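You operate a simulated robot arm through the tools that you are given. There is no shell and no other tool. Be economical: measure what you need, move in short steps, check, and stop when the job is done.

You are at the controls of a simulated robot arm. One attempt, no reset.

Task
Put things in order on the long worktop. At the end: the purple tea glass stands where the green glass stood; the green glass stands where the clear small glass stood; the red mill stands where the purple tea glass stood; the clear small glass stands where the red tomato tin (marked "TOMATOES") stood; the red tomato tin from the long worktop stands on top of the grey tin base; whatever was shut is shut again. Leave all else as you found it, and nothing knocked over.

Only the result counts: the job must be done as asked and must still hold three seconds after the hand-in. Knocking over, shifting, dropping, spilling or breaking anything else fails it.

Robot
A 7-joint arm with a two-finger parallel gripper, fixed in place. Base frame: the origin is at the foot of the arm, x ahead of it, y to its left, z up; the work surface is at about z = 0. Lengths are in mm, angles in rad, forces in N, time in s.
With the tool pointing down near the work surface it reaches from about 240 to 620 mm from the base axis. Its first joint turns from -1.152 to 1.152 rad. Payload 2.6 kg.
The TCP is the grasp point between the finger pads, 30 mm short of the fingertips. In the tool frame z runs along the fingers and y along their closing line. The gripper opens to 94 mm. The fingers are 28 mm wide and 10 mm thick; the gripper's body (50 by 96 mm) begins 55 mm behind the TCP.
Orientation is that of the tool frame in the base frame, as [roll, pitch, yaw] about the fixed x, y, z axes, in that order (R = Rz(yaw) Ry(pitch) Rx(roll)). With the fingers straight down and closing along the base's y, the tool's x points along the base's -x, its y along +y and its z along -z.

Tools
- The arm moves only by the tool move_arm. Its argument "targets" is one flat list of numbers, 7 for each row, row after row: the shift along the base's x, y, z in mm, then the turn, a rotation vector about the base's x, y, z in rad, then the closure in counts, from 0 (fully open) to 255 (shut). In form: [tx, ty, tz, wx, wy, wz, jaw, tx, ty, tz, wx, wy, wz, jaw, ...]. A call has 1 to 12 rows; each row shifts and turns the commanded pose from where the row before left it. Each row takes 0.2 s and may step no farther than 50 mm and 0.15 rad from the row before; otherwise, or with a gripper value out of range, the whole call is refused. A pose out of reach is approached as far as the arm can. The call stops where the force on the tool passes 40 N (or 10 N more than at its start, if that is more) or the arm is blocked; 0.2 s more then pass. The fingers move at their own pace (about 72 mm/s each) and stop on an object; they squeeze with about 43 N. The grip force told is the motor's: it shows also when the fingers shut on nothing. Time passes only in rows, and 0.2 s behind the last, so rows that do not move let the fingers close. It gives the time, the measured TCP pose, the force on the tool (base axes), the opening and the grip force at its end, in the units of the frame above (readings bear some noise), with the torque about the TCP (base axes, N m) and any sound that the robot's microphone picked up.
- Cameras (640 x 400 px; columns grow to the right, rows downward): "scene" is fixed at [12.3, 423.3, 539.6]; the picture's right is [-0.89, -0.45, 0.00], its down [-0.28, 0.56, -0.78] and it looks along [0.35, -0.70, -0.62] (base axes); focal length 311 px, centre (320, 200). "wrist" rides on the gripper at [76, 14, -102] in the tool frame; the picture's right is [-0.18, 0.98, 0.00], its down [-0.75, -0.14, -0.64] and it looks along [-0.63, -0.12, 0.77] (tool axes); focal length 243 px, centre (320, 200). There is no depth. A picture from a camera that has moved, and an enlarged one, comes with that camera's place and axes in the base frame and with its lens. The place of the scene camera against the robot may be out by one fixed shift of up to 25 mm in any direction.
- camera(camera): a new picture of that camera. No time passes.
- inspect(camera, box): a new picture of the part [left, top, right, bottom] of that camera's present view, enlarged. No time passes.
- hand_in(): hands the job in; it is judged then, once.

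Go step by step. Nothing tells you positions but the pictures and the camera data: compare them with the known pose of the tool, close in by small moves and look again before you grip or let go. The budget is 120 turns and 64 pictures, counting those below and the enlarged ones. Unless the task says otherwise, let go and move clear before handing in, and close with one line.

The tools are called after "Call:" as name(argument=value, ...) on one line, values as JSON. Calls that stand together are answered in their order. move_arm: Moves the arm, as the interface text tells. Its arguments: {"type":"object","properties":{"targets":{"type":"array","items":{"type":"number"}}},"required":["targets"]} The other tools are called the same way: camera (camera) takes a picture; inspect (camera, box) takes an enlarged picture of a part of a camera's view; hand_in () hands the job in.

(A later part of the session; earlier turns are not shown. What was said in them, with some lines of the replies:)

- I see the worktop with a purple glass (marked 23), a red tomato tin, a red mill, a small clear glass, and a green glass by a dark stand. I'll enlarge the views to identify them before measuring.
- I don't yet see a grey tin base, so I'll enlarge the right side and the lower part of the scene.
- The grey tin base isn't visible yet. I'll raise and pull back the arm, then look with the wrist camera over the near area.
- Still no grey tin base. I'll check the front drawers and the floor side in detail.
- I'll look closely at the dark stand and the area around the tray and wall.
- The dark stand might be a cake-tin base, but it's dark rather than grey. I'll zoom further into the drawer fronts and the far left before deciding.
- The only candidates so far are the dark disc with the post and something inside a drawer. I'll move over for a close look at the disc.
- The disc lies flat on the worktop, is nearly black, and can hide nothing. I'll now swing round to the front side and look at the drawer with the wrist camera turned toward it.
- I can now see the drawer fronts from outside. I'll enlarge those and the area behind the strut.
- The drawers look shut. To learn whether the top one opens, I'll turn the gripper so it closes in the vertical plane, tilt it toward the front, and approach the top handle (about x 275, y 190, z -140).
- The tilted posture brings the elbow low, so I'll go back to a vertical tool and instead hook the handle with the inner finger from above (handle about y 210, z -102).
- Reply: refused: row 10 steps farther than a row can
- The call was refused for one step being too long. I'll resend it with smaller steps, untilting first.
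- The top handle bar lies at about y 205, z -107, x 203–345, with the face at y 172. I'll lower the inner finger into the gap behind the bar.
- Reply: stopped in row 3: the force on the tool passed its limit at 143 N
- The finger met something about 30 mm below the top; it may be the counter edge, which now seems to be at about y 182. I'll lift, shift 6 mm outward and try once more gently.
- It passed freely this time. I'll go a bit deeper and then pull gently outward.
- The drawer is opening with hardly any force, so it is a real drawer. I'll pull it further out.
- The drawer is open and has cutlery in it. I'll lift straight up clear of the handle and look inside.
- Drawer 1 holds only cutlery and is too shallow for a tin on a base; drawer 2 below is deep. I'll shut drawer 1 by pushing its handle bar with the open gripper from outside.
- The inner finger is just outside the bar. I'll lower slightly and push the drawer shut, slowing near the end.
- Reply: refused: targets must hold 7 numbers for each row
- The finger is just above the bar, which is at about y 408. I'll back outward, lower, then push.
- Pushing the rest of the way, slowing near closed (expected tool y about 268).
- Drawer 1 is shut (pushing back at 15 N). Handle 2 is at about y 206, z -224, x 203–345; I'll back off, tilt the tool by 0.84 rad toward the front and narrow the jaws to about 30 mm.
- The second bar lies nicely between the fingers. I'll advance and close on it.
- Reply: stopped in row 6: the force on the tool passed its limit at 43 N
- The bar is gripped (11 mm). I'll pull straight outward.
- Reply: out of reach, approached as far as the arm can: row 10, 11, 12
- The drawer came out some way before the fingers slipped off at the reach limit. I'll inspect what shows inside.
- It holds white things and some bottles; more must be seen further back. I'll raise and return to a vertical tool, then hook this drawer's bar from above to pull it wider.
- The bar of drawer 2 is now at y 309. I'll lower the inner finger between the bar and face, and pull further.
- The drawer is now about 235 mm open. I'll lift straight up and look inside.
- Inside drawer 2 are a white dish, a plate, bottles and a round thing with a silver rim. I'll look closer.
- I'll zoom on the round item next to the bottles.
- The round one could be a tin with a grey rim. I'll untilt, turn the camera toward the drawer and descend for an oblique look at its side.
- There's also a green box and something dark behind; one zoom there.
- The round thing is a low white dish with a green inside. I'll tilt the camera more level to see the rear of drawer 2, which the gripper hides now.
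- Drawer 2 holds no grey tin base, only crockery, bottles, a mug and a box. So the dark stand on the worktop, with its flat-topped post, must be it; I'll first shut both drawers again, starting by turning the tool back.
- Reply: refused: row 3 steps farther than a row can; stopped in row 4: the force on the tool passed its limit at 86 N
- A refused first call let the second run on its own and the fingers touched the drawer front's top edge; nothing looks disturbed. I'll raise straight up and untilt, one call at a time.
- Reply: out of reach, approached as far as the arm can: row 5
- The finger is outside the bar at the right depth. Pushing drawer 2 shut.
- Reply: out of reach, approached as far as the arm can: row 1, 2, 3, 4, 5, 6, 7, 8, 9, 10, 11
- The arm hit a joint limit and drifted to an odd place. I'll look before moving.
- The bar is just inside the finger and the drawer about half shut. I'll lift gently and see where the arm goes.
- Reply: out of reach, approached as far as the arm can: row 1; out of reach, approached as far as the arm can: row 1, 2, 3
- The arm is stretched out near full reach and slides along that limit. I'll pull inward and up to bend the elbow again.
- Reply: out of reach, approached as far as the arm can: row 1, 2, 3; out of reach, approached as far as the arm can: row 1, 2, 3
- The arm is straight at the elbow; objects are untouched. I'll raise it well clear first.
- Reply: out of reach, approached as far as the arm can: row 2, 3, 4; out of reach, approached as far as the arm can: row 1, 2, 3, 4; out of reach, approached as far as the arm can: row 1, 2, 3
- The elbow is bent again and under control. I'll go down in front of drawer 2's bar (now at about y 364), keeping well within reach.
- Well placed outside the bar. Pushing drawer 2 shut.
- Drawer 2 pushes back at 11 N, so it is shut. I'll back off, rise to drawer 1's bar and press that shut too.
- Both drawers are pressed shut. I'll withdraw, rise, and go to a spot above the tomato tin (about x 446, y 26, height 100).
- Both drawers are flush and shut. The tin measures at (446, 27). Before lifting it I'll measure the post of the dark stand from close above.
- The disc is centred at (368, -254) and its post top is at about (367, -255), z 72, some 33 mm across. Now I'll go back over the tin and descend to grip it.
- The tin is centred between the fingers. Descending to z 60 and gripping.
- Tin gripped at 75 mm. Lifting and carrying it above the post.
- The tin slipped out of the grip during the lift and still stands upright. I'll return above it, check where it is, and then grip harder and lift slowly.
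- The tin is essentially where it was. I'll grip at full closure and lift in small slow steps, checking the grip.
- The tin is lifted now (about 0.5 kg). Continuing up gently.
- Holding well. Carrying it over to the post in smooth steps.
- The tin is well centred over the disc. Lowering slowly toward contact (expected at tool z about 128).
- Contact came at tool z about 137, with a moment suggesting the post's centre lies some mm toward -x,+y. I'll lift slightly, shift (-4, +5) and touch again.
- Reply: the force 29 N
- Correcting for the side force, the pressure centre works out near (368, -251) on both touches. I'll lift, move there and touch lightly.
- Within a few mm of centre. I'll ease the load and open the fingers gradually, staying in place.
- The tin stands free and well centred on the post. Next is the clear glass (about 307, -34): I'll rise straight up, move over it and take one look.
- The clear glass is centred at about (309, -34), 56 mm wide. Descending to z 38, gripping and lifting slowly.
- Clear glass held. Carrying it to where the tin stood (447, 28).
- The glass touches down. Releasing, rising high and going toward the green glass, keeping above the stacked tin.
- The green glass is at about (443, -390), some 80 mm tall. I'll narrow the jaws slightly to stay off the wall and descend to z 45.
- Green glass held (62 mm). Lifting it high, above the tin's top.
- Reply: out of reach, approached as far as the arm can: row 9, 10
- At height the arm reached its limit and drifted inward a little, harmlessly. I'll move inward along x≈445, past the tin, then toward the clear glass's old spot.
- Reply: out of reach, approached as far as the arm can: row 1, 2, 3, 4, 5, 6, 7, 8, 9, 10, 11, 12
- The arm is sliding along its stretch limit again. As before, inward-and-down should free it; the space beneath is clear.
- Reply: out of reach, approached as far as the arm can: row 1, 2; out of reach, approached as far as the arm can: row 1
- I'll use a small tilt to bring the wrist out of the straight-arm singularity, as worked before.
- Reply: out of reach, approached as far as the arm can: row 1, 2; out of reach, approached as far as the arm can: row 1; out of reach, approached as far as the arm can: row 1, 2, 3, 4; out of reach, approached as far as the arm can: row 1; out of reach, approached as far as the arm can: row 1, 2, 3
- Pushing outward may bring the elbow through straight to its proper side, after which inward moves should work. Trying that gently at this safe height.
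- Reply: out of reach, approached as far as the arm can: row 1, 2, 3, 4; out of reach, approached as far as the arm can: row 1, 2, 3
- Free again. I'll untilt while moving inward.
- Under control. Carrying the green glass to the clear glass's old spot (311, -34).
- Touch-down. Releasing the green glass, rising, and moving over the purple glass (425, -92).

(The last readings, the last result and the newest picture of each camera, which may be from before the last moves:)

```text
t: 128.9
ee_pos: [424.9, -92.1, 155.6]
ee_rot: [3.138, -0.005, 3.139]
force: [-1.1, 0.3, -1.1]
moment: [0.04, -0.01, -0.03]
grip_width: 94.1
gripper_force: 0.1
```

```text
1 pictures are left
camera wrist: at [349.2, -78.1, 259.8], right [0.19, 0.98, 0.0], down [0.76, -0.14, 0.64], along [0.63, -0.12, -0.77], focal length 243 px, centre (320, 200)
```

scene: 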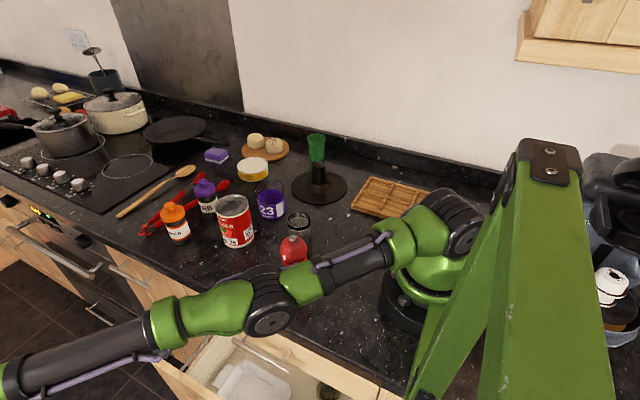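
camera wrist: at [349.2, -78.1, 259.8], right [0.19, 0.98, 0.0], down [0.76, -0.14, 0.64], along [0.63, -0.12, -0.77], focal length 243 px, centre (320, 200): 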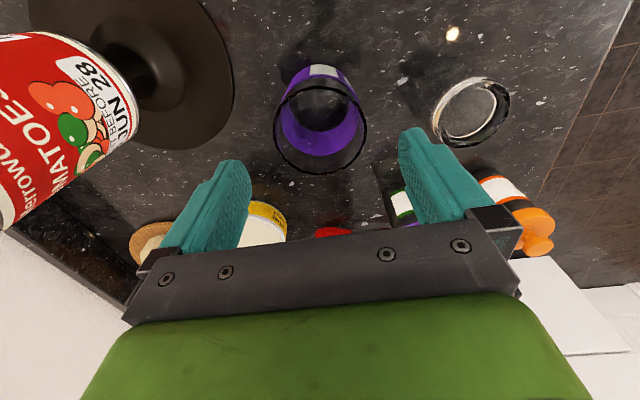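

The purple glass is at (425, -93.5), 72 mm wide. Descending, gripping and lifting slowly.

Call:
move_arm(targets=[0, -1.5, -40, 0, 0, 0, 0, 0, 0, -40, 0, 0, 0, 0, 0, 0, -22, 0, 0, 0, 0, 0, 0, -11, 0, 0, 0, 0, 0, 0, 0, 0, 0, 0, 120, 0, 0, 0, 0, 0, 0, 255, 0, 0, 0, 0, 0, 0, 255, 0, 0, 2, 0, 0, 0, 255, 0, 0, 4, 0, 0, 0, 255, 0, 0, 7, 0, 0, 0, 255])

```text
t: 131.1
ee_pos: [423.4, -93.6, 55.9]
ee_rot: [3.141, -0.005, -3.141]
force: [0.1, 0.0, -2.0]
moment: [-0.02, -0.01, 0.0]
grip_width: 73.2
gripper_force: 43.2
```

Purple glass held. Lifting to z 140 and starting round the outer side of the tin.

Call:
move_arm(targets=[0, 0, 10, 0, 0, 0, 255, 0, 0, 15, 0, 0, 0, 255, 0, 0, 18, 0, 0, 0, 255, 0, 0, 18, 0, 0, 0, 255, 0, 0, 15, 0, 0, 0, 255, 5, -3, 8, 0, 0, 0, 255, 12, -12, 0, 0, 0, 0, 255, 14, -20, 0, 0, 0, 0, 255, 12, -24, 0, 0, 0, 0, 255, 3, -26, 0, 0, 0, 0, 255, 0, -26, 0, 0, 0, 0, 255, 0, -26, 0, 0, 0, 0, 255])

```text
t: 133.7
ee_pos: [471.3, -229.5, 139.3]
ee_rot: [3.14, -0.004, 3.139]
force: [0.5, -0.7, -3.3]
moment: [0.02, 0.02, 0.0]
grip_width: 73.2
gripper_force: 43.0
```

Call:
move_arm(targets=[0, -26, 0, 0, 0, 0, 255, -2, -26, 0, 0, 0, 0, 255, -5, -26, 0, 0, 0, 0, 255, -7, -26, -8, 0, 0, 0, 255, -7, -26, -10, 0, 0, 0, 255, -5, -20, -10, 0, 0, 0, 255, -2.3, -9.8, -12, 0, 0, 0, 255, 0, 0, -18, 0, 0, 0, 255, 0, 0, -14, 0, 0, 0, 255, 0, 0, -10, 0, 0, 0, 255])

```text
t: 135.9
ee_pos: [442.1, -390.0, 55.6]
ee_rot: [3.141, -0.004, 3.14]
force: [0.1, 0.9, -3.7]
moment: [-0.01, -0.01, 0.0]
grip_width: 73.0
gripper_force: 43.2
```

Over the green glass's old spot. Lowering gently to touch down.

Call:
move_arm(targets=[0.8, 0.5, -6, 0, 0, 0, 255, 0, 0, -4, 0, 0, 0, 255, 0, 0, -2, 0, 0, 0, 255, 0, 0, -1.5, 0, 0, 0, 255, 0, 0, 0, 0, 0, 0, 255])

```text
t: 137.1
ee_pos: [443.0, -389.1, 43.8]
ee_rot: [3.139, -0.005, 3.14]
force: [0.1, 0.2, -2.7]
moment: [0.0, 0.0, 0.04]
grip_width: 73.3
gripper_force: 43.2
```

Call:
move_arm(targets=[0, 0, -1.5, 0, 0, 0, 255, 0, 0, 0, 0, 0, 0, 255])

```text
t: 137.7
ee_pos: [443.0, -389.1, 42.4]
ee_rot: [3.141, -0.005, 3.14]
force: [0.5, 0.0, -2.9]
moment: [0.01, 0.01, 0.01]
grip_width: 73.1
gripper_force: 42.6
```

Call:
move_arm(targets=[0, 0, -1, 0, 0, 0, 255, 0, 0, -0.7, 0, 0, 0, 255, 0, 0, 0, 0, 0, 0, 255])

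```text
t: 138.5
ee_pos: [443.2, -389.8, 42.1]
ee_rot: [-3.141, -0.002, 3.139]
force: [-0.4, -0.5, 8.9]
moment: [0.09, 0.25, -0.03]
grip_width: 72.6
gripper_force: 42.9
```

Touch-down. Releasing with a limited opening (wall near) and rising, then back round the outside of the tin.

Call:
move_arm(targets=[0, 0, 0.7, 0, 0, 0, 45, 0, 0, 0, 0, 0, 0, 30, 0, 0, 0, 0, 0, 0, 28, 0, 0, 10, 0, 0, 0, 28, 0, 0, 30, 0, 0, 0, 28, 0, 0, 35, 0, 0, 0, 28, 0, 0, 20, 0, 0, 0, 28, 8, 25, 5, 0, 0, 0, 28, 8, 30, 5, 0, 0, 0, 28, 8, 40, 0, 0, 0, 0, 28, 4, 45, 0, 0, 0, 0, 0, 0, 45, 0, 0, 0, 0, 0])

```text
t: 141.1
ee_pos: [472.2, -204.2, 147.5]
ee_rot: [3.14, -0.004, 3.139]
force: [-0.3, 0.6, -0.3]
moment: [0.01, -0.02, 0.01]
grip_width: 94.0
gripper_force: 0.1
```

Now to a point high above the mill (249, 88).

Call:
move_arm(targets=[-20, 40, 20, 0, 0, 0, 0, -25, 38, 15, 0, 0, 0, 0, -28, 38, 15, 0, 0, 0, 0, -30, 36, 15, 0, 0, 0, 0, -30, 36, 10, 0, 0, 0, 0, -30, 36, 0, 0, 0, 0, 0, -30, 36, 0, 0, 0, 0, -29, 32, 0, 0, 0, 0, 0])

```text
refused: targets must hold 7 numbers for each row
```

Call:
move_arm(targets=[-20, 40, 20, 0, 0, 0, 0, -25, 38, 15, 0, 0, 0, 0, -28, 38, 15, 0, 0, 0, 0, -30, 36, 15, 0, 0, 0, 0, -30, 36, 10, 0, 0, 0, 0, -30, 36, 0, 0, 0, 0, 0, -30, 36, 0, 0, 0, 0, 0, -29, 32, 0, 0, 0, 0, 0])

Call:
camera(camera="wrist")

```text
t: 142.9
ee_pos: [247.4, 88.1, 221.7]
ee_rot: [3.14, -0.004, 3.14]
force: [0.4, -0.3, 0.1]
moment: [0.0, 0.01, -0.01]
grip_width: 94.1
gripper_force: 0.2
```

```text
0 pictures are left
camera wrist: at [172.9, 102.8, 325.0], right [0.19, 0.98, 0.0], down [0.76, -0.14, 0.64], along [0.63, -0.12, -0.77], focal length 243 px, centre (320, 200)
```

wrist: 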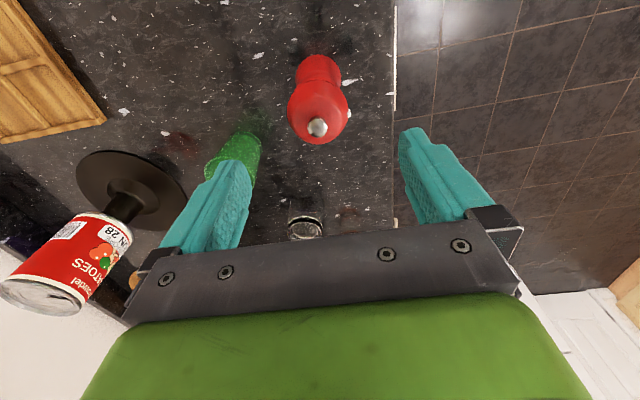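

The mill stands at (250, 86), 133 tall. The gripper body needs headroom, so I'll grip at z 89 around the head, then lift gently.

Call:
move_arm(targets=[2.5, -2, -35, 0, 0, 0, 0, 0, 0, -40, 0, 0, 0, 0, 0, 0, -30, 0, 0, 0, 0, 0, 0, -18, 0, 0, 0, 0, 0, 0, -10, 0, 0, 0, 0, 0, 0, 0, 0, 0, 0, 120, 0, 0, 0, 0, 0, 0, 255, 0, 0, 0, 0, 0, 0, 255, 0, 0, 0, 0, 0, 0, 255])

```text
t: 144.9
ee_pos: [251.7, 85.5, 88.1]
ee_rot: [3.14, -0.006, 3.141]
force: [-0.7, 0.1, 0.6]
moment: [0.0, 0.0, 0.03]
grip_width: 55.9
gripper_force: 43.0
```

Call:
move_arm(targets=[0, 0, 2, 0, 0, 0, 255, 0, 0, 4, 0, 0, 0, 255, 0, 0, 7, 0, 0, 0, 255, 0, 0, 12, 0, 0, 0, 255])

```text
t: 145.9
ee_pos: [252.1, 85.4, 113.7]
ee_rot: [3.139, -0.007, 3.14]
force: [0.1, -0.3, -1.2]
moment: [-0.01, 0.01, 0.0]
grip_width: 55.5
gripper_force: 43.5
```

The mill is held. Lifting to z 190 and carrying it to the purple glass's old spot (426, -93.5).

Call:
move_arm(targets=[0, 0, 20, 0, 0, 0, 255, 0, 0, 25, 0, 0, 0, 255, 0, 0, 25, 0, 0, 0, 255, 12, -12, 8, 0, 0, 0, 255, 24, -25, 0, 0, 0, 0, 255, 24, -25, 0, 0, 0, 0, 255, 24, -25, 0, 0, 0, 0, 255, 24, -25, 0, 0, 0, 0, 255, 24, -25, 0, 0, 0, 0, 255, 22, -23, 0, 0, 0, 0, 255, 14, -14, 0, 0, 0, 0, 255, 5, -5, 0, 0, 0, 0, 255])

```text
t: 148.5
ee_pos: [424.4, -93.3, 190.9]
ee_rot: [3.141, -0.005, 3.138]
force: [0.8, -0.8, -1.9]
moment: [-0.01, 0.01, -0.04]
grip_width: 55.6
gripper_force: 43.1
```

Call:
move_arm(targets=[1.5, 0, -20, 0, 0, 0, 255, 0, 0, -25, 0, 0, 0, 255, 0, 0, -25, 0, 0, 0, 255, 0, 0, -15, 0, 0, 0, 255, 0, 0, -8, 0, 0, 0, 255, 0, 0, -4, 0, 0, 0, 255, 0, 0, -3, 0, 0, 0, 255, 0, 0, 0, 0, 0, 0, 255])

```text
t: 150.3
ee_pos: [426.0, -93.5, 91.8]
ee_rot: [3.141, -0.005, 3.14]
force: [0.0, -0.2, -1.9]
moment: [0.01, -0.02, 0.02]
grip_width: 55.3
gripper_force: 43.2
```

Call:
move_arm(targets=[0, 0, -2, 0, 0, 0, 255, 0, 0, -1, 0, 0, 0, 255, 0, 0, -1, 0, 0, 0, 255, 0, 0, 0, 0, 0, 0, 255])

```text
t: 151.3
ee_pos: [425.0, -93.3, 87.0]
ee_rot: [3.139, -0.006, 3.14]
force: [-5.6, 1.4, 10.4]
moment: [-0.18, 0.42, -0.13]
grip_width: 55.4
gripper_force: 43.0
```

Touch-down. Easing off, releasing and rising clear.

Call:
move_arm(targets=[0, 0, 0.8, 0, 0, 0, 255, 0, 0, 0, 0, 0, 0, 90, 0, 0, 0, 0, 0, 0, 40, 0, 0, 0, 0, 0, 0, 0, 0, 0, 0, 0, 0, 0, 0, 0, 0, 20, 0, 0, 0, 0, 0, 0, 40, 0, 0, 0, 0, 0, 0, 40, 0, 0, 0, 0, 0, 0, 40, 0, 0, 0, 0, -20, 20, 20, 0, 0, 0, 0, -20, 20, 0, 0, 0, 0, 0])

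```text
t: 153.7
ee_pos: [384.2, -52.7, 246.5]
ee_rot: [3.139, -0.006, 3.139]
force: [-0.3, -0.4, -0.8]
moment: [0.03, -0.02, 0.02]
grip_width: 94.3
gripper_force: 0.0
```

Everything is placed and the arm is clear above the worktop with the gripper open. No pictures are left to check the last two placements (purple glass and mill), so I go by the touch-down forces. I'm handing in.

Call:
hand_in()

```text
The job is handed in.
```

I moved all five things as asked and shut both drawers I opened, but I took the dark stand with the post to be the "grey tin base" because I found nothing greyer, and my pictures ran out before I could check the final spots of the purple glass and the mill.
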